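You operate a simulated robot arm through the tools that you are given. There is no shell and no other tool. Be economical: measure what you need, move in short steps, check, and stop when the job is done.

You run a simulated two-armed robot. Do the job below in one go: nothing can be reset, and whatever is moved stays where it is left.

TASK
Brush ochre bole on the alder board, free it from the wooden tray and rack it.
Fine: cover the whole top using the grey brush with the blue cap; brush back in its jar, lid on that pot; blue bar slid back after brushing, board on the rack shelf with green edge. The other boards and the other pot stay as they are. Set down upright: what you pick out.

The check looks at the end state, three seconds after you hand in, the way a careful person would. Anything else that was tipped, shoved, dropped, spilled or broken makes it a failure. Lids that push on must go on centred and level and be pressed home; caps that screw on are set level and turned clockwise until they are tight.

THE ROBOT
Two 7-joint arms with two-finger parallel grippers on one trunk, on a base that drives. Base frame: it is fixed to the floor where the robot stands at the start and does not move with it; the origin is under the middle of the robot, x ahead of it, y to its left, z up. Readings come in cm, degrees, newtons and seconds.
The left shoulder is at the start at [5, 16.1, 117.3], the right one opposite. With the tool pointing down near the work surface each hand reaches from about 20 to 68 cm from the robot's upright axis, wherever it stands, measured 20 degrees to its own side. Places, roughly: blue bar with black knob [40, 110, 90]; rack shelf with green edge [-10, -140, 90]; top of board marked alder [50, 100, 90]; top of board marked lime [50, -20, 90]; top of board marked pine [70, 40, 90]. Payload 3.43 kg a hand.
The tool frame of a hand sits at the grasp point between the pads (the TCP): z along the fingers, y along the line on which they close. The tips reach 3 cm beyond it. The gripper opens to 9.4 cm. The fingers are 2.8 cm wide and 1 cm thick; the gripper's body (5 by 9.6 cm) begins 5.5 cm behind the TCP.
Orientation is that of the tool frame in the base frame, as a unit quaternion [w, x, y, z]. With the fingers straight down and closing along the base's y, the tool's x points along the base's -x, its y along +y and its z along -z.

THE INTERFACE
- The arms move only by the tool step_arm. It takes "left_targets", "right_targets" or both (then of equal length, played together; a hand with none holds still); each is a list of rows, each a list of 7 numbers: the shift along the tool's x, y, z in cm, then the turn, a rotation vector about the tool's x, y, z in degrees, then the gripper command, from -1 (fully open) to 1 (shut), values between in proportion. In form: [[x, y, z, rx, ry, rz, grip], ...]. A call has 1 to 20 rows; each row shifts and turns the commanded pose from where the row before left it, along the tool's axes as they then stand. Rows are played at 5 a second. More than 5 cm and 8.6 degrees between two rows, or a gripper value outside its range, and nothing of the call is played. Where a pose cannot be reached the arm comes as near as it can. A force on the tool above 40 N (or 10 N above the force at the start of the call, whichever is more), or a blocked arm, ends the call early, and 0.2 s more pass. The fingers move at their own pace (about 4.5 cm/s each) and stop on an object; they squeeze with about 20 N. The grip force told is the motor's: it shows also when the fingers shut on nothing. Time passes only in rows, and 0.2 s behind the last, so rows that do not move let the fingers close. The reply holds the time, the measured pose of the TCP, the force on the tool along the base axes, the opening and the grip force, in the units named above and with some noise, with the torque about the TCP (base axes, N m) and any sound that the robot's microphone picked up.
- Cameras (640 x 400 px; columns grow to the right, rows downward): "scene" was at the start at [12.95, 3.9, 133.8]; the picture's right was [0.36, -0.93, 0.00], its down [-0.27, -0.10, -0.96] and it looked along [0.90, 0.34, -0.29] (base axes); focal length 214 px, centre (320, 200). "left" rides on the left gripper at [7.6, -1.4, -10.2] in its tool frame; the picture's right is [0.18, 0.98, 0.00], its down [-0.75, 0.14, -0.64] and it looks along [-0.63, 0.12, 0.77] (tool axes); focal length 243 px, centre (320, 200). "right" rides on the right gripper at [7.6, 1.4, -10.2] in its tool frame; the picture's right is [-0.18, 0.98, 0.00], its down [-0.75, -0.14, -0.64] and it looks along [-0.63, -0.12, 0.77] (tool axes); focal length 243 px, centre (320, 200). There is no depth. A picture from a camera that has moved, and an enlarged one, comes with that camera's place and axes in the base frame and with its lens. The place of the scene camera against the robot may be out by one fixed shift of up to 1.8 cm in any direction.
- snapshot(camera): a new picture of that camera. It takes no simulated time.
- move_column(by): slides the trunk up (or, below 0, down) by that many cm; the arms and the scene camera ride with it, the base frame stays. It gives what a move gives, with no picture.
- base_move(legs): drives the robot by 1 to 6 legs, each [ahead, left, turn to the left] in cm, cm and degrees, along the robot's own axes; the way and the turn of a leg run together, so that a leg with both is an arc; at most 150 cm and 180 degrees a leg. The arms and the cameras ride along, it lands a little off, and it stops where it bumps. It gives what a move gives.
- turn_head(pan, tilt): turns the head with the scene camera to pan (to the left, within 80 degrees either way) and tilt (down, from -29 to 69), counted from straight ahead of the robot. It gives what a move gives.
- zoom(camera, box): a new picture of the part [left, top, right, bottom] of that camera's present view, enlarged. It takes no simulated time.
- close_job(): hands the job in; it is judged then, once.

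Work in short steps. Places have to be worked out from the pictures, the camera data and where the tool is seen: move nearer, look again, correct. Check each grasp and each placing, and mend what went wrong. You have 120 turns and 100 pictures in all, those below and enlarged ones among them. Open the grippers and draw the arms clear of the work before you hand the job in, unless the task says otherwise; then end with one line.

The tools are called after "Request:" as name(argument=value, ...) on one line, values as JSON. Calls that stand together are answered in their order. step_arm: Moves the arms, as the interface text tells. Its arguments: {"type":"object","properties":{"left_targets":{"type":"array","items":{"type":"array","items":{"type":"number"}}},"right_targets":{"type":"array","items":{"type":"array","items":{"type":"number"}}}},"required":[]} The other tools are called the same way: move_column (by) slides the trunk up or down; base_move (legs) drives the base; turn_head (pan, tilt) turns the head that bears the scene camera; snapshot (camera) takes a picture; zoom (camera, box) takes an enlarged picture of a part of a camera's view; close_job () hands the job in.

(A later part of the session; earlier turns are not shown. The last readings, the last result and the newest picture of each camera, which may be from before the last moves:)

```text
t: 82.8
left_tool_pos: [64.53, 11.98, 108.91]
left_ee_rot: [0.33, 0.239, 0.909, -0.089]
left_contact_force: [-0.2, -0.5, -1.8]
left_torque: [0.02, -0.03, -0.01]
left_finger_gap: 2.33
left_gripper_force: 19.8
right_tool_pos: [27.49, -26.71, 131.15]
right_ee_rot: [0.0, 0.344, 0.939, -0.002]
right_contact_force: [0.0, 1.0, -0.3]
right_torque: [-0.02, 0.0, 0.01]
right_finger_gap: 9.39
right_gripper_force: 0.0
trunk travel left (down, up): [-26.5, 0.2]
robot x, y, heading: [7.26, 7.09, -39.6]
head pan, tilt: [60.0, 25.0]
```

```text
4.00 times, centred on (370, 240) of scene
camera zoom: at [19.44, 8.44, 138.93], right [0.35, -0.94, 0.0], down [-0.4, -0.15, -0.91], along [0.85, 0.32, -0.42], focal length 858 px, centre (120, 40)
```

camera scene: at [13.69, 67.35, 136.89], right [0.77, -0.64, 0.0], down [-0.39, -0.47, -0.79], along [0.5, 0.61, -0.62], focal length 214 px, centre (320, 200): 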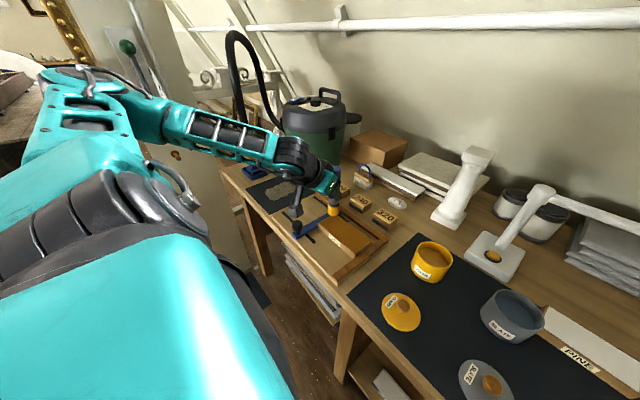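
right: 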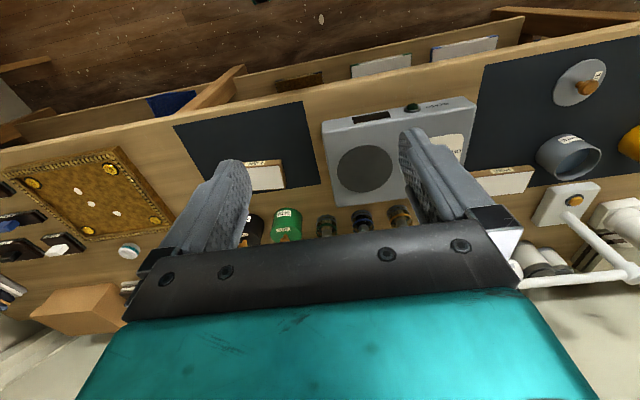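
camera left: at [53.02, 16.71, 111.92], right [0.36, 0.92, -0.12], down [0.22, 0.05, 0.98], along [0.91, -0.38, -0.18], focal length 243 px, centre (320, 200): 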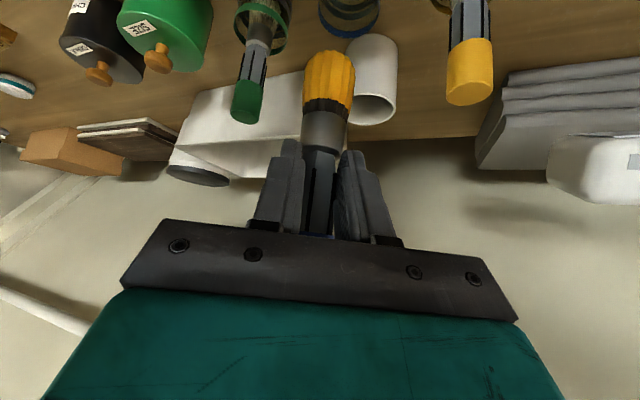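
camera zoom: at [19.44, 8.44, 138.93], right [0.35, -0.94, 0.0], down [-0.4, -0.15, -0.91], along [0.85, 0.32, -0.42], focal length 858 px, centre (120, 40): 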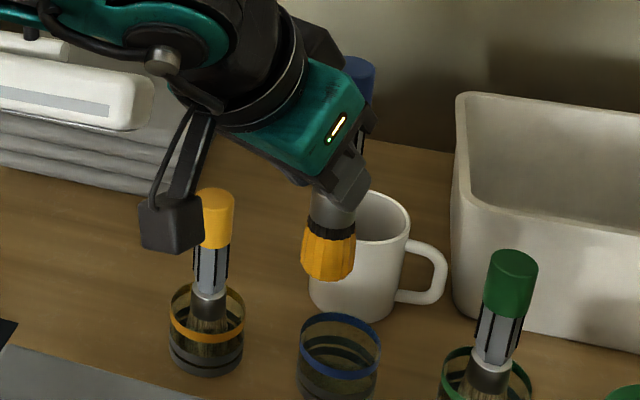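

The brush seems nearly upright but may lean slightly. I'll bring it above the jar (tip still clear), and turn the right hand's camera left for a side view to verify lean and alignment.

Request:
step_arm(left_targets=[[-0.62, 0.35, 2.48, 0, 0, 0, 1], [-0.62, 0.35, 2.48, 0, 0, 0, 1], [-0.62, 0.35, 2.48, 0, 0, 0, 1], [0, 0, 0, 0, 0, 0, 1], [0, 0, 0, 0, 0, 0, 1], [0, 0, 0, 0, 0, 0, 1], [0, 0, 0, 0, 0, 0, 1], [0, 0, 0, 0, 0, 0, 1], [0, 0, 0, 0, 0, 0, 1], [0, 0, 0, 0, 0, 0, 1]], right_targets=[[0, 0, 0, 0, 0, -8, -1], [0, 0, 0, 0, 0, -8, -1], [0, 0, 0, 0, 0, -8, -1], [0, 0, 0, 0, 0, -8, -1], [0, 0, 0, 0, 0, -8, -1], [0, 0, 0, 0, 0, -8, -1], [0, 0, 0, 0, 0, -8, -1], [0, 0, 0, 0, 0, -8, -1], [0, 0, 0, 0, 0, -8, -1], [0, 0, 0, 0, 0, 0, -1]])

Request:
snapshot(camera="right")

Request:
snapshot(camera="left")

Request:
zoom(camera="scene", box=[290, 190, 450, 290])

```text
t: 85.0
left_tool_pos: [70.39, 9.75, 104.56]
left_ee_rot: [0.33, 0.239, 0.909, -0.09]
left_contact_force: [0.7, 0.0, -0.2]
left_torque: [0.01, 0.01, -0.03]
left_finger_gap: 2.33
left_gripper_force: 20.1
right_tool_pos: [26.81, -24.75, 130.2]
right_ee_rot: [0.0, -0.274, 0.962, -0.002]
right_contact_force: [0.2, -0.8, 0.3]
right_torque: [-0.01, 0.02, 0.0]
right_finger_gap: 9.4
right_gripper_force: 0.0
right hand out of reach, approached as far as the arm can: row 9
trunk travel left (down, up): [-26.5, 0.2]
robot x, y, heading: [7.57, 7.18, -39.8]
head pan, tilt: [60.0, 25.0]
```

```text
45 pictures are left
camera right: at [19.63, -27.46, 140.45], right [-0.36, 0.93, 0.0], down [0.72, 0.28, 0.64], along [0.6, 0.23, -0.77], focal length 243 px, centre (320, 200)
```

right: 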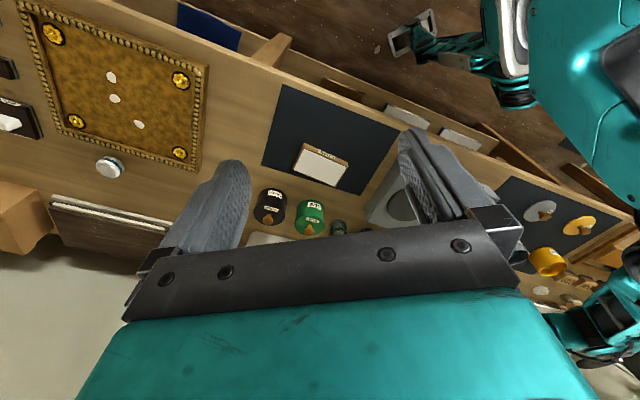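

```text
44 pictures are left
camera left: at [58.9, 14.47, 107.53], right [0.36, 0.92, -0.12], down [0.22, 0.04, 0.98], along [0.91, -0.38, -0.18], focal length 243 px, centre (320, 200)
```

left: 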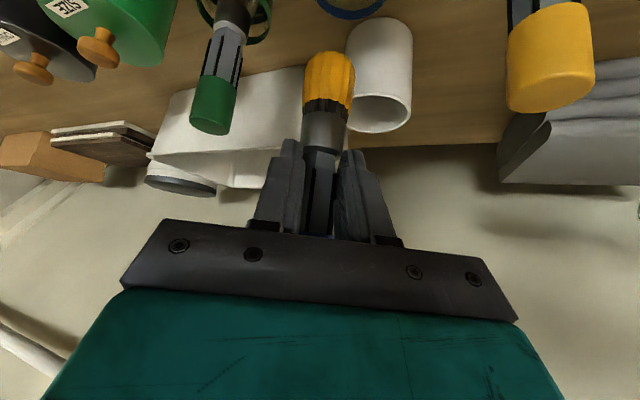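

```text
4.00 times, centred on (370, 240) of scene
camera zoom: at [19.43, 8.42, 138.94], right [0.35, -0.94, 0.0], down [-0.4, -0.15, -0.91], along [0.85, 0.32, -0.42], focal length 858 px, centre (120, 40)
```

zoom: 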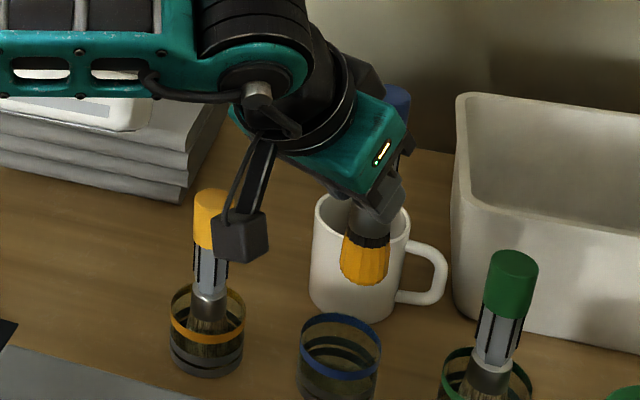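

In the scene view the bristles need about +0.3 x and +0.8 y to be centred over the jar. I'll apply that and lower until the tip is at rim level, then check.

Request:
step_arm(left_targets=[[0.11, 0.84, -0.09, 0, 0, 0, 1], [0.96, 0, 1.15, 0, 0, 0, 1], [0.96, 0, 1.15, 0, 0, 0, 1], [0.7, 0, 0.84, 0, 0, 0, 1], [0, 0, 0, 0, 0, 0, 1]])

Request:
zoom(camera="scene", box=[320, 210, 420, 300])

Request:
snapshot(camera="left")

```text
t: 86.2
left_tool_pos: [70.69, 10.49, 100.3]
left_ee_rot: [0.33, 0.24, 0.908, -0.09]
left_contact_force: [0.3, 0.9, -0.9]
left_torque: [0.01, 0.03, 0.02]
left_finger_gap: 2.35
left_gripper_force: 20.7
right_tool_pos: [26.92, -24.7, 130.31]
right_ee_rot: [-0.001, -0.272, 0.962, -0.001]
right_contact_force: [-0.2, -0.5, 0.2]
right_torque: [0.01, 0.0, 0.0]
right_finger_gap: 9.38
right_gripper_force: 0.1
trunk travel left (down, up): [-26.5, 0.2]
robot x, y, heading: [7.32, 7.3, -39.6]
head pan, tilt: [60.0, 25.0]
```

```text
4.44 times, centred on (370, 255) of scene
camera zoom: at [19.44, 8.44, 138.93], right [0.35, -0.94, 0.0], down [-0.4, -0.15, -0.91], along [0.85, 0.32, -0.42], focal length 953 px, centre (98, -44)
```

zoom: 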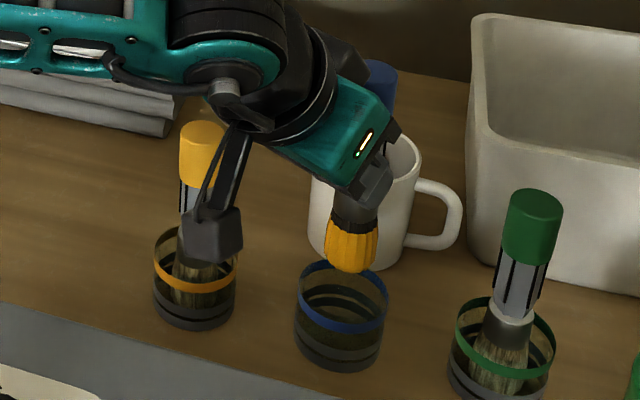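

```text
41 pictures are left
camera left: at [59.14, 15.27, 103.3], right [0.36, 0.92, -0.12], down [0.22, 0.05, 0.98], along [0.91, -0.38, -0.18], focal length 243 px, centre (320, 200)
```

left: 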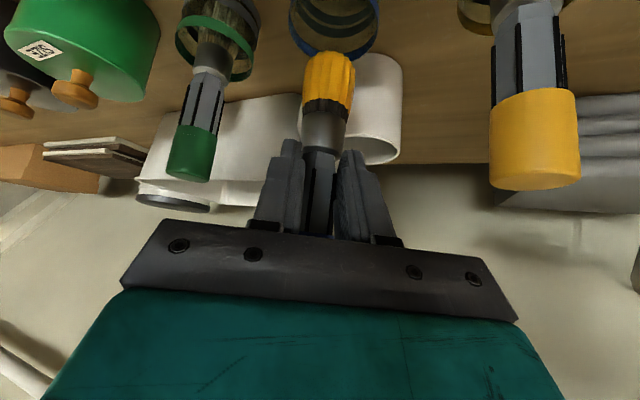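

Both views put the tip about 1.1 cm too far from the robot. I'll shift back toward it, lower 2.5 cm into the mouth, and check.

Request:
step_arm(left_targets=[[0.85, -0.2, -0.72, 0, 0, 0, 1], [0.53, 0, 0.64, 0, 0, 0, 1], [0.53, 0, 0.64, 0, 0, 0, 1], [0.53, 0, 0.64, 0, 0, 0, 1], [0, 0, 0, 0, 0, 0, 1]])

Request:
zoom(camera="scene", box=[320, 210, 420, 300])

Request:
snapshot(camera="left")

```text
t: 87.4
left_tool_pos: [69.74, 11.0, 97.74]
left_ee_rot: [0.331, 0.239, 0.909, -0.089]
left_contact_force: [0.2, 0.5, -1.3]
left_torque: [0.01, -0.02, -0.04]
left_finger_gap: 2.36
left_gripper_force: 20.1
right_tool_pos: [26.91, -24.71, 130.35]
right_ee_rot: [0.0, -0.272, 0.962, -0.003]
right_contact_force: [-0.2, -0.4, 0.3]
right_torque: [0.0, 0.02, 0.01]
right_finger_gap: 9.4
right_gripper_force: 0.2
trunk travel left (down, up): [-26.5, 0.2]
robot x, y, heading: [7.42, 7.38, -39.7]
head pan, tilt: [60.0, 25.0]
```

```text
4.44 times, centred on (370, 255) of scene
camera zoom: at [19.44, 8.44, 138.93], right [0.35, -0.94, 0.0], down [-0.4, -0.15, -0.91], along [0.85, 0.32, -0.42], focal length 953 px, centre (98, -44)
```

zoom: 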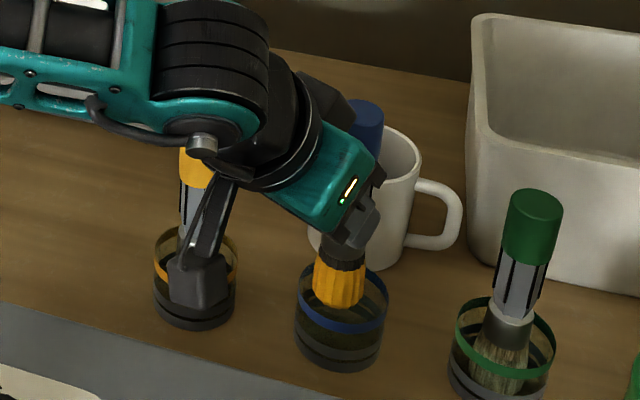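

```text
39 pictures are left
camera left: at [58.18, 15.69, 100.82], right [0.36, 0.92, -0.12], down [0.22, 0.04, 0.98], along [0.91, -0.38, -0.18], focal length 243 px, centre (320, 200)
```

left: 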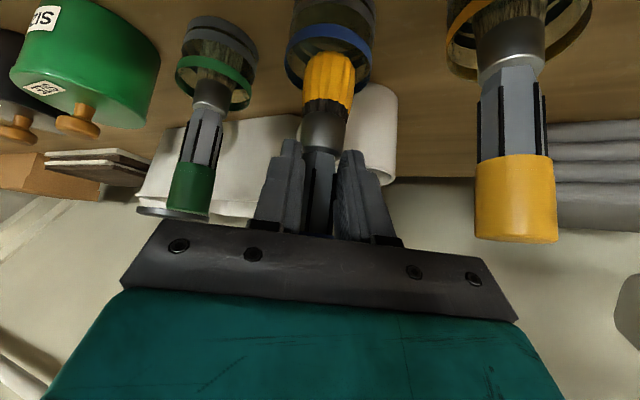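

The bristles are inside the jar mouth and centred. I'll lower another 2.2 cm.

Request:
step_arm(left_targets=[[0.47, 0, 0.56, 0, 0, 0, 1], [0.47, 0, 0.56, 0, 0, 0, 1], [0.47, 0, 0.56, 0, 0, 0, 1], [0, 0, 0, 0, 0, 0, 1]])

Request:
zoom(camera="scene", box=[320, 210, 420, 300])

```text
t: 88.4
left_tool_pos: [69.86, 10.87, 95.57]
left_ee_rot: [0.33, 0.24, 0.908, -0.09]
left_contact_force: [0.1, 0.4, -0.8]
left_torque: [0.01, 0.02, -0.01]
left_finger_gap: 2.3
left_gripper_force: 20.0
right_tool_pos: [26.93, -24.73, 130.34]
right_ee_rot: [-0.001, -0.272, 0.962, -0.002]
right_contact_force: [-0.3, 0.2, 0.3]
right_torque: [0.01, -0.01, 0.01]
right_finger_gap: 9.37
right_gripper_force: 0.0
trunk travel left (down, up): [-26.5, 0.2]
robot x, y, heading: [7.45, 7.61, -39.6]
head pan, tilt: [60.0, 25.0]
```

```text
4.44 times, centred on (370, 255) of scene
camera zoom: at [19.44, 8.44, 138.93], right [0.35, -0.94, 0.0], down [-0.4, -0.15, -0.91], along [0.85, 0.32, -0.42], focal length 953 px, centre (98, -44)
```

zoom: 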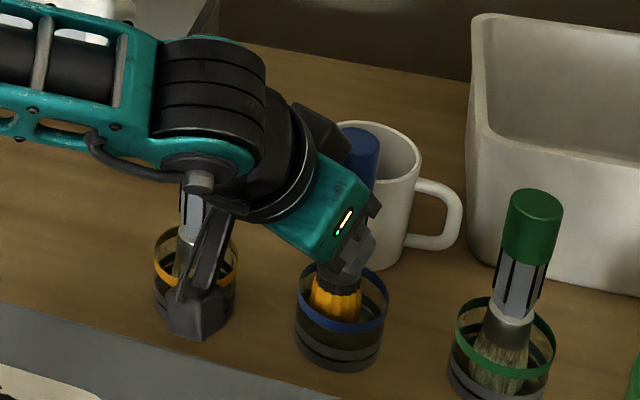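

Still no contact. I'll lower 0.5 cm more and open slowly so the brush settles into the jar.

Request:
step_arm(left_targets=[[0.32, 0, 0.38, 0, 0, 0, 1], [0, 0, 0, 0, 0, 0, 0.4], [0, 0, 0, 0, 0, 0, 0.2], [0, 0, 0, 0, 0, 0, 0], [0, 0, 0, 0, 0, 0, -0.1], [0, 0, 0, 0, 0, 0, -0.1]])

Request:
zoom(camera="scene", box=[320, 210, 420, 300])

Request:
snapshot(camera="left")

```text
t: 89.8
left_tool_pos: [69.68, 10.89, 95.14]
left_ee_rot: [0.33, 0.239, 0.909, -0.09]
left_contact_force: [0.4, 0.1, 1.1]
left_torque: [-0.01, 0.0, -0.02]
left_finger_gap: 5.21
left_gripper_force: 0.0
right_tool_pos: [26.97, -24.87, 130.28]
right_ee_rot: [0.0, -0.273, 0.962, -0.002]
right_contact_force: [-0.4, -0.9, 0.1]
right_torque: [0.01, 0.0, 0.02]
right_finger_gap: 9.39
right_gripper_force: 0.2
trunk travel left (down, up): [-26.5, 0.2]
robot x, y, heading: [7.47, 7.09, -39.5]
head pan, tilt: [60.0, 25.0]
```

```text
4.44 times, centred on (370, 255) of scene
camera zoom: at [19.44, 8.44, 138.93], right [0.35, -0.94, 0.0], down [-0.4, -0.15, -0.91], along [0.85, 0.32, -0.42], focal length 953 px, centre (98, -44)
```

zoom: 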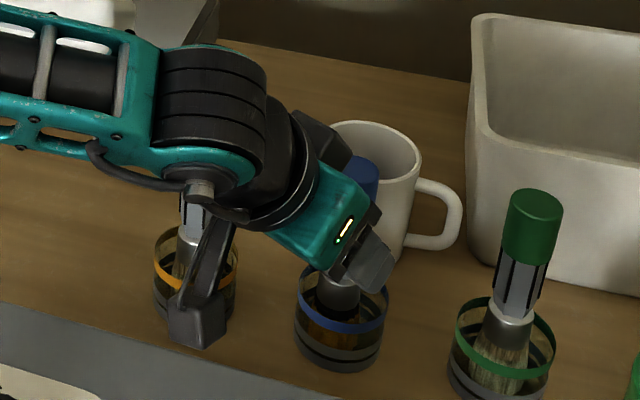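

```text
36 pictures are left
camera left: at [58.13, 15.62, 98.14], right [0.36, 0.92, -0.12], down [0.22, 0.05, 0.98], along [0.91, -0.38, -0.18], focal length 243 px, centre (320, 200)
```

left: 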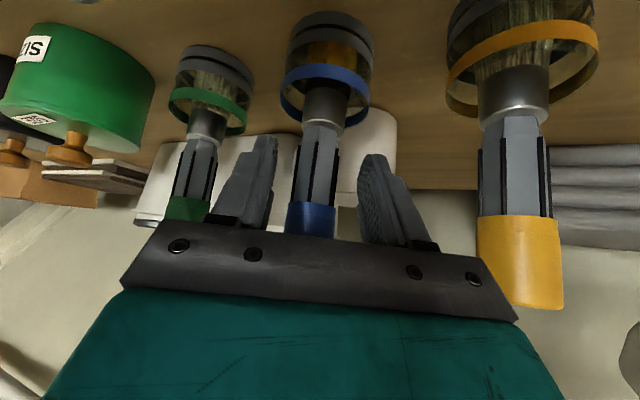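

The brush stands in its jar. I'll withdraw straight back and then up.

Request:
step_arm(left_targets=[[1.02, 0, -0.86, 0, 0, 0, -0.4], [2.04, 0, -1.71, 0, 0, 0, -0.4], [2.04, 0, -1.71, 0, 0, 0, -0.4], [1.02, 0, -0.86, 0, 0, 0, -0.4], [-1.29, 0, -1.53, 0, 0, 0, -0.4], [-1.93, 0, -2.3, 0, 0, 0, -0.4], [-1.93, 0, -2.3, 0, 0, 0, -0.4], [-1.93, 0, -2.3, 0, 0, 0, -0.4]])

Request:
zoom(camera="scene", box=[290, 190, 450, 290])

```text
t: 91.6
left_tool_pos: [62.71, 14.79, 106.17]
left_ee_rot: [0.331, 0.239, 0.909, -0.09]
left_contact_force: [0.4, -0.1, -0.3]
left_torque: [0.01, -0.03, 0.01]
left_finger_gap: 6.6
left_gripper_force: 0.2
right_tool_pos: [26.88, -24.82, 130.31]
right_ee_rot: [0.0, -0.271, 0.962, -0.002]
right_contact_force: [-0.3, -0.3, -1.1]
right_torque: [-0.01, 0.0, 0.02]
right_finger_gap: 9.41
right_gripper_force: 0.1
trunk travel left (down, up): [-26.5, 0.2]
robot x, y, heading: [7.16, 7.13, -39.4]
head pan, tilt: [60.0, 25.0]
```

```text
4.00 times, centred on (370, 240) of scene
camera zoom: at [19.38, 8.42, 138.94], right [0.35, -0.94, 0.0], down [-0.4, -0.15, -0.91], along [0.85, 0.32, -0.42], focal length 858 px, centre (120, 40)
```

zoom: 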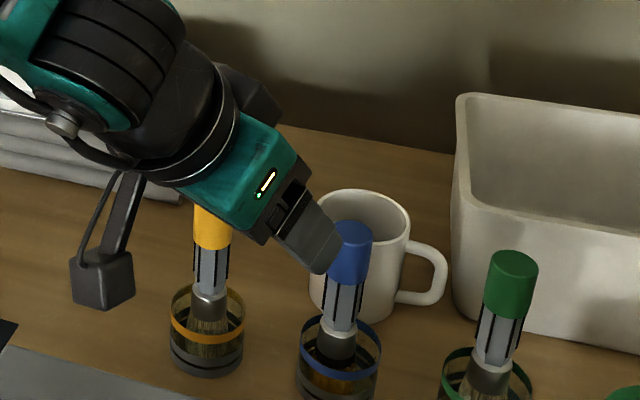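

The blue brush is back in its jar. Next is the lid: rotate the hand to point straight down and pull it back before driving to the pots.

Request:
step_arm(left_targets=[[1.5, 0, -1.5, 0, 8, 0, -0.6], [1.5, 0, -1.5, 0, 8, 0, -0.6], [1.5, 0, -1.0, 0, 8, 0, -0.6], [1.5, 0, -0.5, 0, 8, 0, -0.6], [1.5, 0, 0, 0, 8, 0, -0.6], [2, 0, 0, 0, 0, 0, -0.6], [0, 0, 0, 0, 0, 0, -0.6]])

Request:
base_move(legs=[[-3, 0, 0], [-37, 45, 0]])

Request:
turn_head(pan=55, tilt=45)

Request:
snapshot(camera="scene")

Request:
snapshot(camera="left")

```text
t: 93.2
left_tool_pos: [53.12, 20.38, 106.8]
left_ee_rot: [-0.001, 0.255, 0.967, -0.002]
left_contact_force: [-0.2, 0.0, -0.2]
left_torque: [0.04, 0.01, -0.01]
left_finger_gap: 7.51
left_gripper_force: 0.1
right_tool_pos: [26.89, -24.81, 130.37]
right_ee_rot: [0.0, -0.272, 0.962, -0.002]
right_contact_force: [0.5, -0.6, 1.0]
right_torque: [0.0, -0.01, 0.0]
right_finger_gap: 9.41
right_gripper_force: 0.0
trunk travel left (down, up): [-26.5, 0.2]
robot x, y, heading: [7.75, 7.36, -39.6]
head pan, tilt: [60.0, 25.0]
```

```text
t: 96.9
left_tool_pos: [51.46, 80.11, 106.78]
left_ee_rot: [-0.001, 0.258, 0.966, -0.003]
left_contact_force: [0.0, 0.0, -0.4]
left_torque: [-0.02, 0.0, -0.02]
left_finger_gap: 7.5
left_gripper_force: 0.0
right_tool_pos: [24.9, 35.23, 130.26]
right_ee_rot: [0.0, -0.269, 0.963, -0.002]
right_contact_force: [-0.6, 0.2, -0.5]
right_torque: [-0.04, 0.0, -0.04]
right_finger_gap: 9.42
right_gripper_force: 0.1
trunk travel left (down, up): [-26.5, 0.2]
robot x, y, heading: [5.87, 66.99, -39.9]
head pan, tilt: [60.0, 25.0]
```

```text
t: 97.8
left_tool_pos: [51.27, 80.03, 106.93]
left_ee_rot: [-0.002, 0.257, 0.966, -0.003]
left_contact_force: [0.4, -0.8, -0.4]
left_torque: [-0.04, 0.02, 0.03]
left_finger_gap: 7.53
left_gripper_force: 0.1
right_tool_pos: [24.9, 35.24, 130.26]
right_ee_rot: [0.0, -0.269, 0.963, -0.003]
right_contact_force: [0.4, -0.7, -0.3]
right_torque: [-0.01, 0.0, -0.01]
right_finger_gap: 9.37
right_gripper_force: 0.1
trunk travel left (down, up): [-26.5, 0.2]
robot x, y, heading: [5.48, 67.12, -39.8]
head pan, tilt: [55.0, 45.0]
```

```text
34 pictures are left
camera scene: at [16.84, 67.35, 135.88], right [0.26, -0.97, 0.0], down [-0.68, -0.18, -0.71], along [0.68, 0.18, -0.71], focal length 214 px, centre (320, 200)
```

scene: 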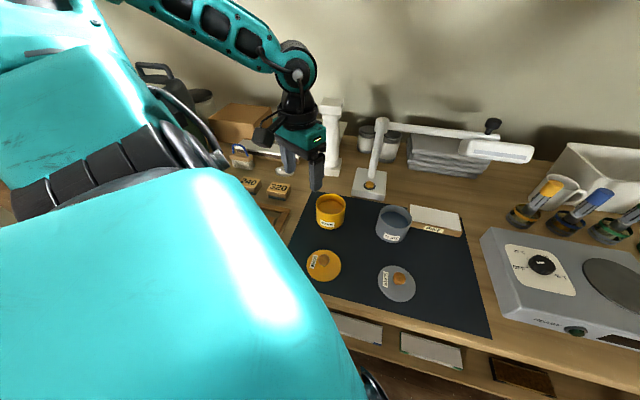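

```text
33 pictures are left
camera left: at [44.06, 82.58, 117.18], right [0.33, 0.94, 0.0], down [0.73, -0.25, 0.64], along [0.6, -0.22, -0.77], focal length 243 px, centre (320, 200)
```

left: 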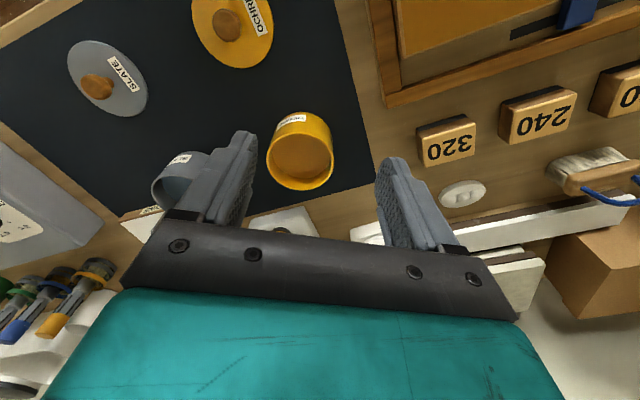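

The wrist view is clear: lid at about [43, 72.8], pot at about [58.2, 75]. I'll move above the lid.

Request:
step_arm(left_targets=[[0.905, -2.59, 2.22, 0, 0, 0, -0.6], [0.905, -2.59, 2.22, 0, 0, 0, -0.6], [0.905, -2.59, 2.22, 0, 0, 0, -0.6], [0.905, -2.59, 2.22, 0, 0, 0, -0.6], [0, 0, 0, 0, 0, 0, -0.6]])

Request:
snapshot(camera="left")

```text
t: 99.0
left_tool_pos: [43.45, 72.8, 97.95]
left_ee_rot: [0.0, 0.258, 0.966, -0.003]
left_contact_force: [-0.3, 0.5, -0.6]
left_torque: [0.0, -0.01, 0.01]
left_finger_gap: 7.51
left_gripper_force: 0.0
left hand out of reach, approached as far as the arm can: row 4
right_tool_pos: [25.02, 35.3, 130.36]
right_ee_rot: [-0.002, -0.269, 0.963, -0.002]
right_contact_force: [0.0, 1.0, 0.7]
right_torque: [-0.02, 0.01, 0.02]
right_finger_gap: 9.4
right_gripper_force: 0.1
trunk travel left (down, up): [-26.5, 0.2]
robot x, y, heading: [5.74, 67.35, -40.0]
head pan, tilt: [55.0, 45.0]
```

```text
32 pictures are left
camera left: at [36.13, 75.19, 108.19], right [0.33, 0.94, -0.01], down [0.73, -0.25, 0.64], along [0.6, -0.22, -0.77], focal length 243 px, centre (320, 200)
```

left: 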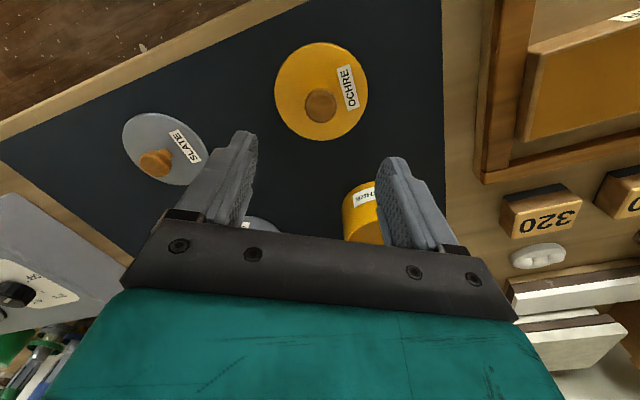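

The knob is at about [42.2, 72.85], and the hand is at its inner reach limit. I'll back the base 4 cm, then align and lower to just above.

Request:
base_move(legs=[[-3.1, -2.6, 0]])

```text
t: 99.8
left_tool_pos: [39.32, 72.66, 97.97]
left_ee_rot: [-0.001, 0.258, 0.966, -0.001]
left_contact_force: [-0.4, 0.1, 0.6]
left_torque: [0.02, -0.03, 0.04]
left_finger_gap: 7.5
left_gripper_force: 0.0
right_tool_pos: [20.89, 35.26, 130.37]
right_ee_rot: [0.0, -0.27, 0.963, -0.003]
right_contact_force: [-1.0, 0.3, 0.2]
right_torque: [0.02, -0.03, -0.01]
right_finger_gap: 9.4
right_gripper_force: 0.0
trunk travel left (down, up): [-26.5, 0.2]
robot x, y, heading: [1.68, 67.12, -40.0]
head pan, tilt: [55.0, 45.0]
```

Align over the knob and lower to TCP z≈91.

Request:
step_arm(left_targets=[[-2.4, 1.6, 0, 0, 0, 0, -0.4], [0, 0, 2.3, 0, 0, 0, -0.4], [0, 0, 2.3, 0, 0, 0, -0.4], [0, 0, 2.3, 0, 0, 0, -0.4], [0, 0, 0, 0, 0, 0, -0.4]])

Request:
snapshot(camera="left")

```text
t: 101.0
left_tool_pos: [42.32, 72.82, 90.73]
left_ee_rot: [-0.002, 0.258, 0.966, -0.003]
left_contact_force: [-0.3, -0.6, 0.0]
left_torque: [-0.01, 0.02, -0.01]
left_finger_gap: 6.6
left_gripper_force: 0.1
right_tool_pos: [20.9, 35.23, 130.32]
right_ee_rot: [-0.001, -0.27, 0.963, -0.002]
right_contact_force: [0.4, 0.6, -0.1]
right_torque: [0.0, -0.02, -0.03]
right_finger_gap: 9.42
right_gripper_force: 0.1
trunk travel left (down, up): [-26.5, 0.2]
robot x, y, heading: [1.86, 66.94, -39.7]
head pan, tilt: [55.0, 45.0]
```

```text
31 pictures are left
camera left: at [34.97, 75.28, 101.15], right [0.33, 0.94, 0.0], down [0.73, -0.25, 0.64], along [0.6, -0.21, -0.77], focal length 243 px, centre (320, 200)
```

left: 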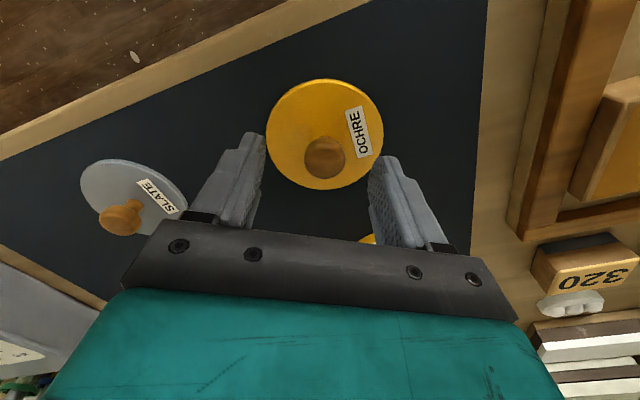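

Slight correction (−0.4, +0.4), lower to TCP≈89.1 and close on the knob.

Request:
step_arm(left_targets=[[0.55, 0.15, 0.8, 0, 0, 0, -0.4], [0, 0, 0.8, 0, 0, 0, -0.4], [0, 0, 0, 0, 0, 0, 0.2], [0, 0, 0, 0, 0, 0, 1], [0, 0, 0, 0, 0, 0, 1], [0, 0, 0, 0, 0, 0, 1], [0, 0, 0, 0, 0, 0, 1]])

```text
t: 102.7
left_tool_pos: [41.89, 73.08, 89.3]
left_ee_rot: [-0.001, 0.258, 0.966, -0.003]
left_contact_force: [0.3, -0.9, 0.2]
left_torque: [0.01, -0.06, -0.04]
left_finger_gap: 2.56
left_gripper_force: 20.0
right_tool_pos: [20.89, 35.22, 130.28]
right_ee_rot: [0.0, -0.27, 0.963, -0.002]
right_contact_force: [0.9, -0.8, -0.5]
right_torque: [0.01, -0.01, 0.01]
right_finger_gap: 9.41
right_gripper_force: 0.0
trunk travel left (down, up): [-26.5, 0.2]
robot x, y, heading: [1.97, 67.32, -39.6]
head pan, tilt: [55.0, 45.0]
```

Knob gripped (2.56 cm). Lift, then shift so the wrist camera can see the pot beside the held lid.

Request:
step_arm(left_targets=[[0, 0, -2, 0, 0, 0, 1], [0, 0, -4, 0, 0, 0, 1], [0, 0, -4, 0, 0, 0, 1], [0, 0, -2, 0, 0, 0, 1], [0, 0, 0, 0, 0, 0, 1]])

Request:
base_move(legs=[[-3.4, 10.2, 0]])

Request:
step_arm(left_targets=[[-1.9, 3.4, 0, 0, 0, 0, 1], [-1.9, 3.4, 0, 0, 0, 0, 1], [-1.9, 3.4, 0, 0, 0, 0, 1], [0, 0, 0, 0, 0, 0, 1]])

Request:
snapshot(camera="left")

Request:
snapshot(camera="scene")

```text
t: 103.8
left_tool_pos: [41.85, 73.11, 101.28]
left_ee_rot: [-0.002, 0.258, 0.966, -0.002]
left_contact_force: [0.3, 0.1, -0.7]
left_torque: [-0.03, -0.02, 0.05]
left_finger_gap: 2.58
left_gripper_force: 20.0
right_tool_pos: [20.94, 35.13, 130.25]
right_ee_rot: [-0.001, -0.27, 0.963, -0.002]
right_contact_force: [0.3, -0.3, 0.2]
right_torque: [-0.01, 0.0, 0.01]
right_finger_gap: 9.37
right_gripper_force: 0.1
trunk travel left (down, up): [-26.5, 0.2]
robot x, y, heading: [1.67, 67.64, -40.0]
head pan, tilt: [55.0, 45.0]
```

```text
t: 105.0
left_tool_pos: [45.82, 83.06, 101.34]
left_ee_rot: [-0.002, 0.259, 0.966, -0.002]
left_contact_force: [0.1, -0.6, -0.5]
left_torque: [-0.04, 0.03, 0.03]
left_finger_gap: 2.57
left_gripper_force: 19.9
right_tool_pos: [24.8, 45.23, 130.28]
right_ee_rot: [-0.001, -0.268, 0.964, -0.002]
right_contact_force: [-0.2, 0.4, 0.1]
right_torque: [-0.03, 0.0, 0.03]
right_finger_gap: 9.39
right_gripper_force: 0.1
trunk travel left (down, up): [-26.5, 0.2]
robot x, y, heading: [5.5, 77.39, -40.1]
head pan, tilt: [55.0, 45.0]
```

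```text
t: 106.0
left_tool_pos: [55.74, 89.04, 101.26]
left_ee_rot: [-0.002, 0.259, 0.966, -0.003]
left_contact_force: [-0.6, -0.4, -0.5]
left_torque: [0.01, 0.02, 0.02]
left_finger_gap: 2.57
left_gripper_force: 20.0
right_tool_pos: [24.75, 45.06, 130.31]
right_ee_rot: [-0.001, -0.268, 0.963, -0.002]
right_contact_force: [0.0, -0.8, -0.8]
right_torque: [-0.02, 0.03, 0.0]
right_finger_gap: 9.42
right_gripper_force: 0.1
trunk travel left (down, up): [-26.5, 0.2]
robot x, y, heading: [5.77, 77.26, -40.1]
head pan, tilt: [55.0, 45.0]
```

```text
30 pictures are left
camera left: at [48.44, 91.49, 111.58], right [0.33, 0.94, 0.0], down [0.73, -0.25, 0.64], along [0.6, -0.22, -0.77], focal length 243 px, centre (320, 200)
```

left: 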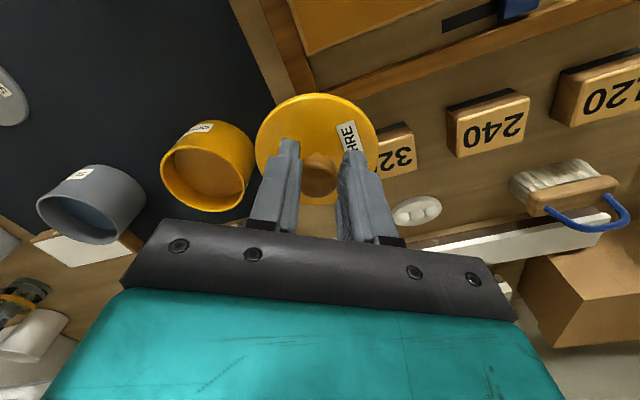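

```text
29 pictures are left
camera scene: at [16.74, 77.31, 135.88], right [0.26, -0.97, 0.0], down [-0.68, -0.18, -0.71], along [0.68, 0.18, -0.71], focal length 214 px, centre (320, 200)
```

scene: 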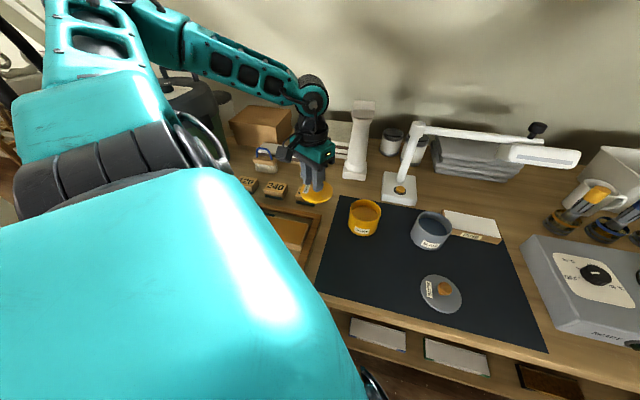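

The pot centre from two wrist views is [58.1, 74.8] with rim z≈90. The lid is held level and centred. I'll move over the pot and lower to about 1 cm above the rim.

Request:
step_arm(left_targets=[[-2.3, -2.75, 0, 0, 0, 0, 1], [-2.3, -2.75, 0, 0, 0, 0, 1], [-2.3, -2.75, 0, 0, 0, 0, 1], [-2.3, -2.75, 0, 0, 0, 0, 1], [0, 0, 2.5, 0, 0, 0, 1], [0, 0, 2.3, 0, 0, 0, 1], [0, 0, 0, 0, 0, 0, 1]])

Request:
zoom(camera="scene", box=[310, 170, 430, 245])

Request:
snapshot(camera="left")

```text
t: 107.6
left_tool_pos: [58.4, 74.99, 96.52]
left_ee_rot: [-0.002, 0.259, 0.966, -0.001]
left_contact_force: [0.3, -0.8, -0.6]
left_torque: [0.03, 0.03, 0.02]
left_finger_gap: 2.57
left_gripper_force: 19.9
right_tool_pos: [24.76, 45.03, 130.36]
right_ee_rot: [0.0, -0.267, 0.964, -0.002]
right_contact_force: [0.1, 0.3, 0.1]
right_torque: [0.0, -0.02, 0.01]
right_finger_gap: 9.43
right_gripper_force: 0.0
trunk travel left (down, up): [-26.5, 0.2]
robot x, y, heading: [5.73, 76.93, -40.4]
head pan, tilt: [55.0, 45.0]
```

```text
5.33 times, centred on (370, 208) of scene
camera zoom: at [16.76, 77.35, 135.88], right [0.26, -0.97, 0.0], down [-0.68, -0.18, -0.71], along [0.68, 0.18, -0.71], focal length 1144 px, centre (53, 160)
```

zoom: 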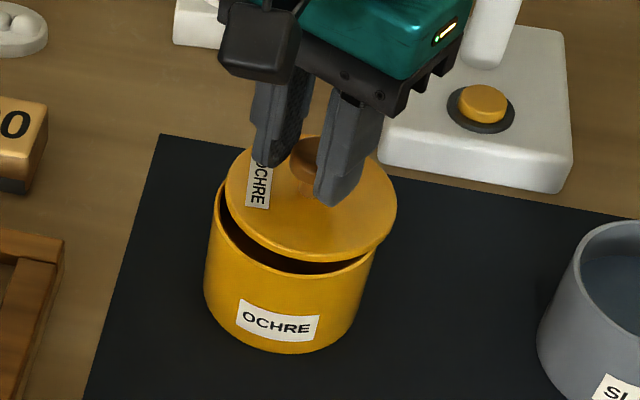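

```text
27 pictures are left
camera left: at [51.08, 77.47, 106.79], right [0.33, 0.94, 0.0], down [0.73, -0.25, 0.64], along [0.6, -0.22, -0.77], focal length 243 px, centre (320, 200)
```

left: 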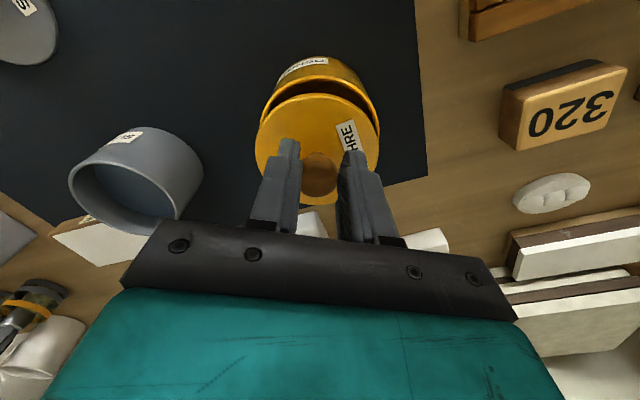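

The lid looks about 0.4 cm off toward tool −y. I'll correct that and lower until it touches.

Request:
step_arm(left_targets=[[0, 0.4, 0, 0, 0, 0, 1], [0, 0, 0.5, 0, 0, 0, 1], [0, 0, 0.5, 0, 0, 0, 1], [0, 0, 0, 0, 0, 0, 1]])

Request:
zoom(camera="scene", box=[310, 170, 430, 245])

```text
t: 108.6
left_tool_pos: [58.48, 75.32, 95.72]
left_ee_rot: [0.003, 0.258, 0.966, -0.003]
left_contact_force: [1.5, 3.5, 25.9]
left_torque: [-0.06, -0.32, -0.04]
left_finger_gap: 2.6
left_gripper_force: 20.1
right_tool_pos: [24.55, 45.24, 130.34]
right_ee_rot: [0.001, -0.268, 0.963, -0.003]
right_contact_force: [-0.6, -0.8, -0.6]
right_torque: [-0.04, 0.03, 0.0]
right_finger_gap: 9.43
right_gripper_force: 0.0
trunk travel left (down, up): [-26.5, 0.2]
robot x, y, heading: [5.26, 76.83, -40.0]
head pan, tilt: [55.0, 45.0]
```

```text
5.33 times, centred on (370, 208) of scene
camera zoom: at [16.52, 77.39, 135.94], right [0.26, -0.97, 0.0], down [-0.68, -0.18, -0.71], along [0.68, 0.18, -0.71], focal length 1144 px, centre (53, 160)
```

zoom: 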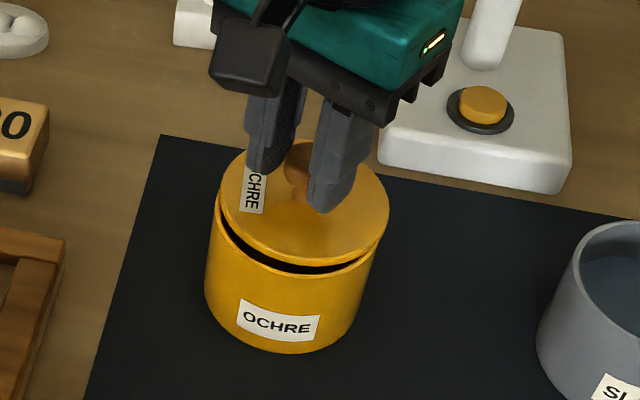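

Contact at the rim, with the lid still about 0.6 cm to the right in this view. I'll lift slightly, shift 0.6 cm to +y, and lower again.

Request:
step_arm(left_targets=[[0, 0, -1.0, 0, 0, 0, 1], [0.42, 0.43, 0, 0, 0, 0, 1], [0, 0, 0.3, 0, 0, 0, 1], [0, 0, 0, 0, 0, 0, 1]])

Request:
zoom(camera="scene", box=[310, 170, 430, 245])

Request:
zoom(camera="left", box=[220, 30, 420, 155])

```text
t: 109.6
left_tool_pos: [58.37, 75.76, 96.16]
left_ee_rot: [-0.003, 0.259, 0.966, -0.002]
left_contact_force: [-0.9, -0.2, 0.1]
left_torque: [0.01, 0.01, 0.04]
left_finger_gap: 2.57
left_gripper_force: 19.6
right_tool_pos: [24.79, 45.16, 130.27]
right_ee_rot: [0.0, -0.268, 0.963, -0.002]
right_contact_force: [0.4, 0.3, 0.0]
right_torque: [0.01, 0.01, 0.03]
right_finger_gap: 9.39
right_gripper_force: 0.1
trunk travel left (down, up): [-26.5, 0.2]
robot x, y, heading: [5.56, 77.28, -40.0]
head pan, tilt: [55.0, 45.0]
```

```text
5.33 times, centred on (370, 208) of scene
camera zoom: at [16.76, 77.34, 135.87], right [0.26, -0.97, 0.0], down [-0.68, -0.18, -0.71], along [0.68, 0.18, -0.71], focal length 1144 px, centre (53, 160)
```

zoom: 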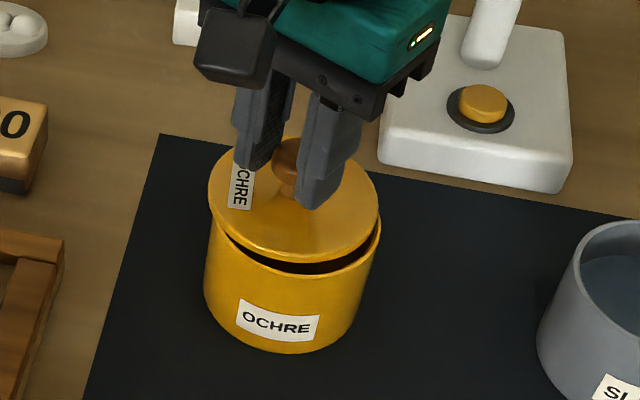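

```text
3.20 times, centred on (320, 92) of left
camera zoom: at [51.0, 78.32, 106.43], right [0.33, 0.94, 0.0], down [0.73, -0.25, 0.64], along [0.6, -0.22, -0.77], focal length 776 px, centre (320, 544)
```

zoom: 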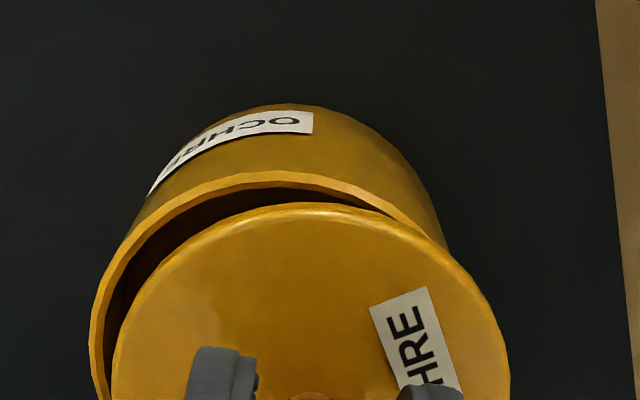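

Combining both views with depth corrected, the lid should be at TCP≈[57.85, 75.15]. I'll shift by (−0.5, −0.6), lower gently and look again.

Request:
step_arm(left_targets=[[0.14, -0.77, 0, 0, 0, 0, 1], [0, 0, 0.25, 0, 0, 0, 1], [0, 0, 0.25, 0, 0, 0, 1], [0, 0, 0, 0, 0, 0, 1]])

Request:
zoom(camera="scene", box=[310, 170, 430, 245])

Request:
zoom(camera="left", box=[220, 30, 420, 155])

```text
t: 110.6
left_tool_pos: [57.92, 75.2, 95.76]
left_ee_rot: [0.0, 0.259, 0.966, -0.003]
left_contact_force: [-1.2, 1.7, 6.6]
left_torque: [-0.11, -0.26, -0.02]
left_finger_gap: 2.57
left_gripper_force: 20.4
right_tool_pos: [24.61, 45.17, 130.29]
right_ee_rot: [0.0, -0.269, 0.963, -0.001]
right_contact_force: [-0.8, 0.1, 0.4]
right_torque: [-0.02, -0.01, 0.0]
right_finger_gap: 9.36
right_gripper_force: 0.1
trunk travel left (down, up): [-26.5, 0.2]
robot x, y, heading: [5.4, 77.21, -40.0]
head pan, tilt: [55.0, 45.0]
```

```text
5.33 times, centred on (370, 208) of scene
camera zoom: at [16.67, 77.36, 135.9], right [0.26, -0.97, 0.0], down [-0.68, -0.18, -0.71], along [0.68, 0.18, -0.71], focal length 1144 px, centre (53, 160)
```

zoom: 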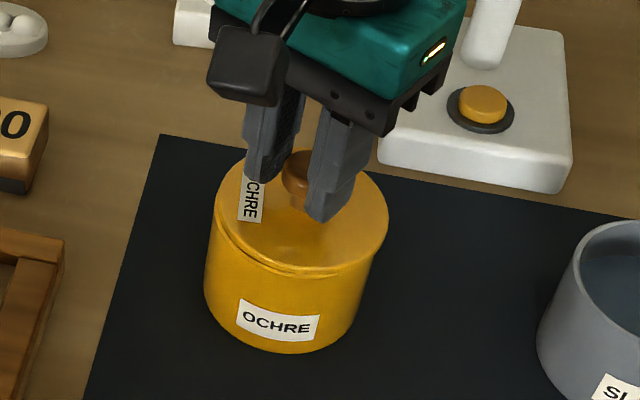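

```text
3.20 times, centred on (320, 92) of left
camera zoom: at [50.51, 77.74, 106.11], right [0.33, 0.94, 0.0], down [0.72, -0.25, 0.64], along [0.6, -0.22, -0.77], focal length 776 px, centre (320, 544)
```

zoom: 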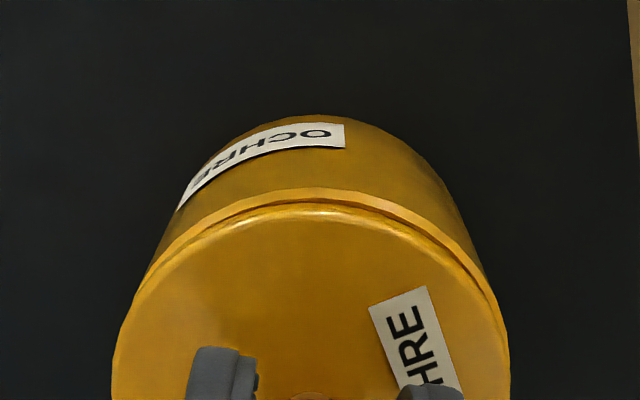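

Now centred in both views, with light contact (6.6 N). I'll press it home gently.

Request:
step_arm(left_targets=[[0, 0, 0.4, 0, 0, 0, 1], [0, 0, 0.4, 0, 0, 0, 1], [0, 0, 0.3, 0, 0, 0, 1], [0, 0, 0, 0, 0, 0, 1]])

Request:
zoom(camera="scene", box=[310, 170, 430, 245])

```text
t: 111.6
left_tool_pos: [57.92, 75.2, 94.68]
left_ee_rot: [0.001, 0.258, 0.966, -0.003]
left_contact_force: [3.5, 2.4, 24.8]
left_torque: [-0.09, -0.37, -0.05]
left_finger_gap: 2.56
left_gripper_force: 19.6
right_tool_pos: [24.51, 45.27, 130.41]
right_ee_rot: [0.0, -0.268, 0.963, -0.003]
right_contact_force: [0.7, 0.0, 0.6]
right_torque: [0.01, 0.0, 0.02]
right_finger_gap: 9.41
right_gripper_force: 0.1
trunk travel left (down, up): [-26.5, 0.2]
robot x, y, heading: [6.0, 77.11, -40.1]
head pan, tilt: [55.0, 45.0]
```

```text
5.33 times, centred on (370, 208) of scene
camera zoom: at [16.57, 77.37, 135.9], right [0.26, -0.97, 0.0], down [-0.68, -0.18, -0.71], along [0.68, 0.18, -0.71], focal length 1144 px, centre (53, 160)
```

zoom: 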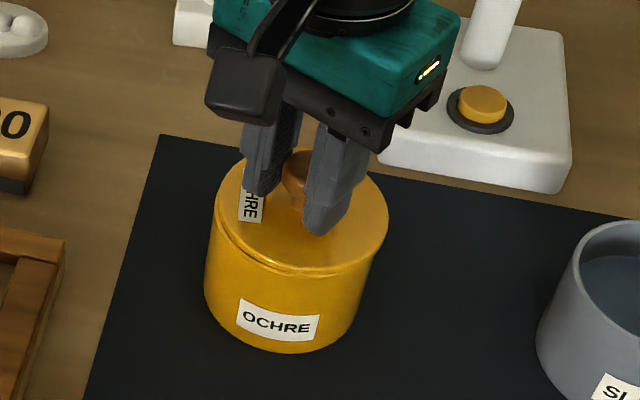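

The fingers slid down the knob onto the lid top; the lid itself hasn't dropped yet. I'll press further with the fingertips straddling the knob.

Request:
step_arm(left_targets=[[0, 0, 0.25, 0, 0, 0, 1], [0, 0, 0.25, 0, 0, 0, 1], [0, 0, 0, 0, 0, 0, 1]])

Request:
zoom(camera="scene", box=[310, 170, 430, 245])

```text
t: 112.4
left_tool_pos: [57.85, 75.25, 94.34]
left_ee_rot: [0.001, 0.258, 0.966, -0.003]
left_contact_force: [1.9, 1.2, 29.5]
left_torque: [-0.07, -0.3, -0.01]
left_finger_gap: 2.59
left_gripper_force: 19.9
right_tool_pos: [24.61, 45.1, 130.41]
right_ee_rot: [0.0, -0.269, 0.963, -0.002]
right_contact_force: [-0.2, -0.4, 0.4]
right_torque: [0.02, -0.01, 0.02]
right_finger_gap: 9.41
right_gripper_force: 0.1
trunk travel left (down, up): [-26.5, 0.2]
robot x, y, heading: [5.86, 77.08, -40.1]
head pan, tilt: [55.0, 45.0]
```

```text
5.33 times, centred on (370, 208) of scene
camera zoom: at [16.5, 77.36, 135.91], right [0.26, -0.97, 0.0], down [-0.68, -0.18, -0.71], along [0.68, 0.18, -0.71], focal length 1144 px, centre (53, 160)
```

zoom: 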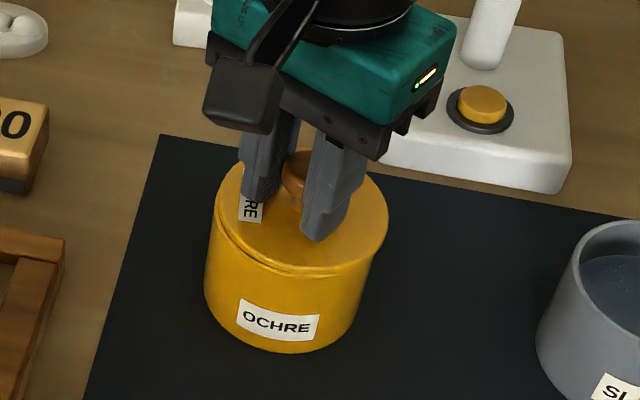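

The lid seems about 0.2–0.3 cm off. While keeping pressure I'll nudge it toward +y to let it drop in.

Request:
step_arm(left_targets=[[0, 0, -0.3, 0, 0, 0, 1], [0.05, 0.2, 0, 0, 0, 0, 1], [0, 0, 0.3, 0, 0, 0, 1], [0.05, 0.1, 0.1, 0, 0, 0, 1], [0, 0, 0, 0, 0, 0, 1]])

Request:
zoom(camera="left", box=[220, 30, 420, 155])

Request:
zoom(camera="scene", box=[330, 185, 410, 235])

```text
t: 113.6
left_tool_pos: [57.66, 75.33, 94.33]
left_ee_rot: [0.002, 0.26, 0.966, -0.004]
left_contact_force: [-1.3, -9.9, 30.1]
left_torque: [-0.09, -0.13, -0.12]
left_finger_gap: 2.58
left_gripper_force: 20.0
right_tool_pos: [24.42, 45.07, 130.4]
right_ee_rot: [0.0, -0.268, 0.963, -0.002]
right_contact_force: [0.1, 0.9, 1.1]
right_torque: [0.0, -0.01, -0.01]
right_finger_gap: 9.42
right_gripper_force: 0.0
trunk travel left (down, up): [-26.5, 0.2]
robot x, y, heading: [5.58, 76.97, -40.3]
head pan, tilt: [55.0, 45.0]
```

```text
3.20 times, centred on (320, 92) of left
camera zoom: at [50.43, 77.86, 104.65], right [0.33, 0.94, -0.01], down [0.72, -0.25, 0.65], along [0.61, -0.22, -0.76], focal length 776 px, centre (320, 544)
```

zoom: 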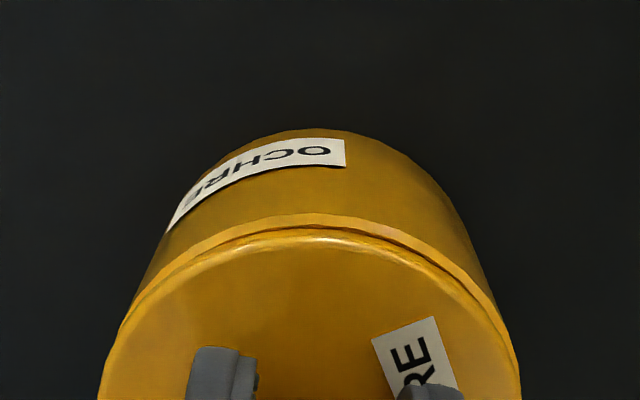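

```text
8.00 times, centred on (370, 210) of scene
camera zoom: at [16.46, 77.23, 135.92], right [0.26, -0.97, 0.0], down [-0.68, -0.18, -0.71], along [0.69, 0.18, -0.7], focal length 1716 px, centre (-80, 120)
```

zoom: 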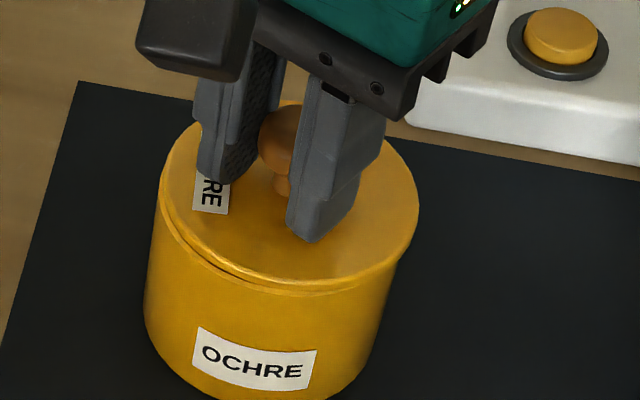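

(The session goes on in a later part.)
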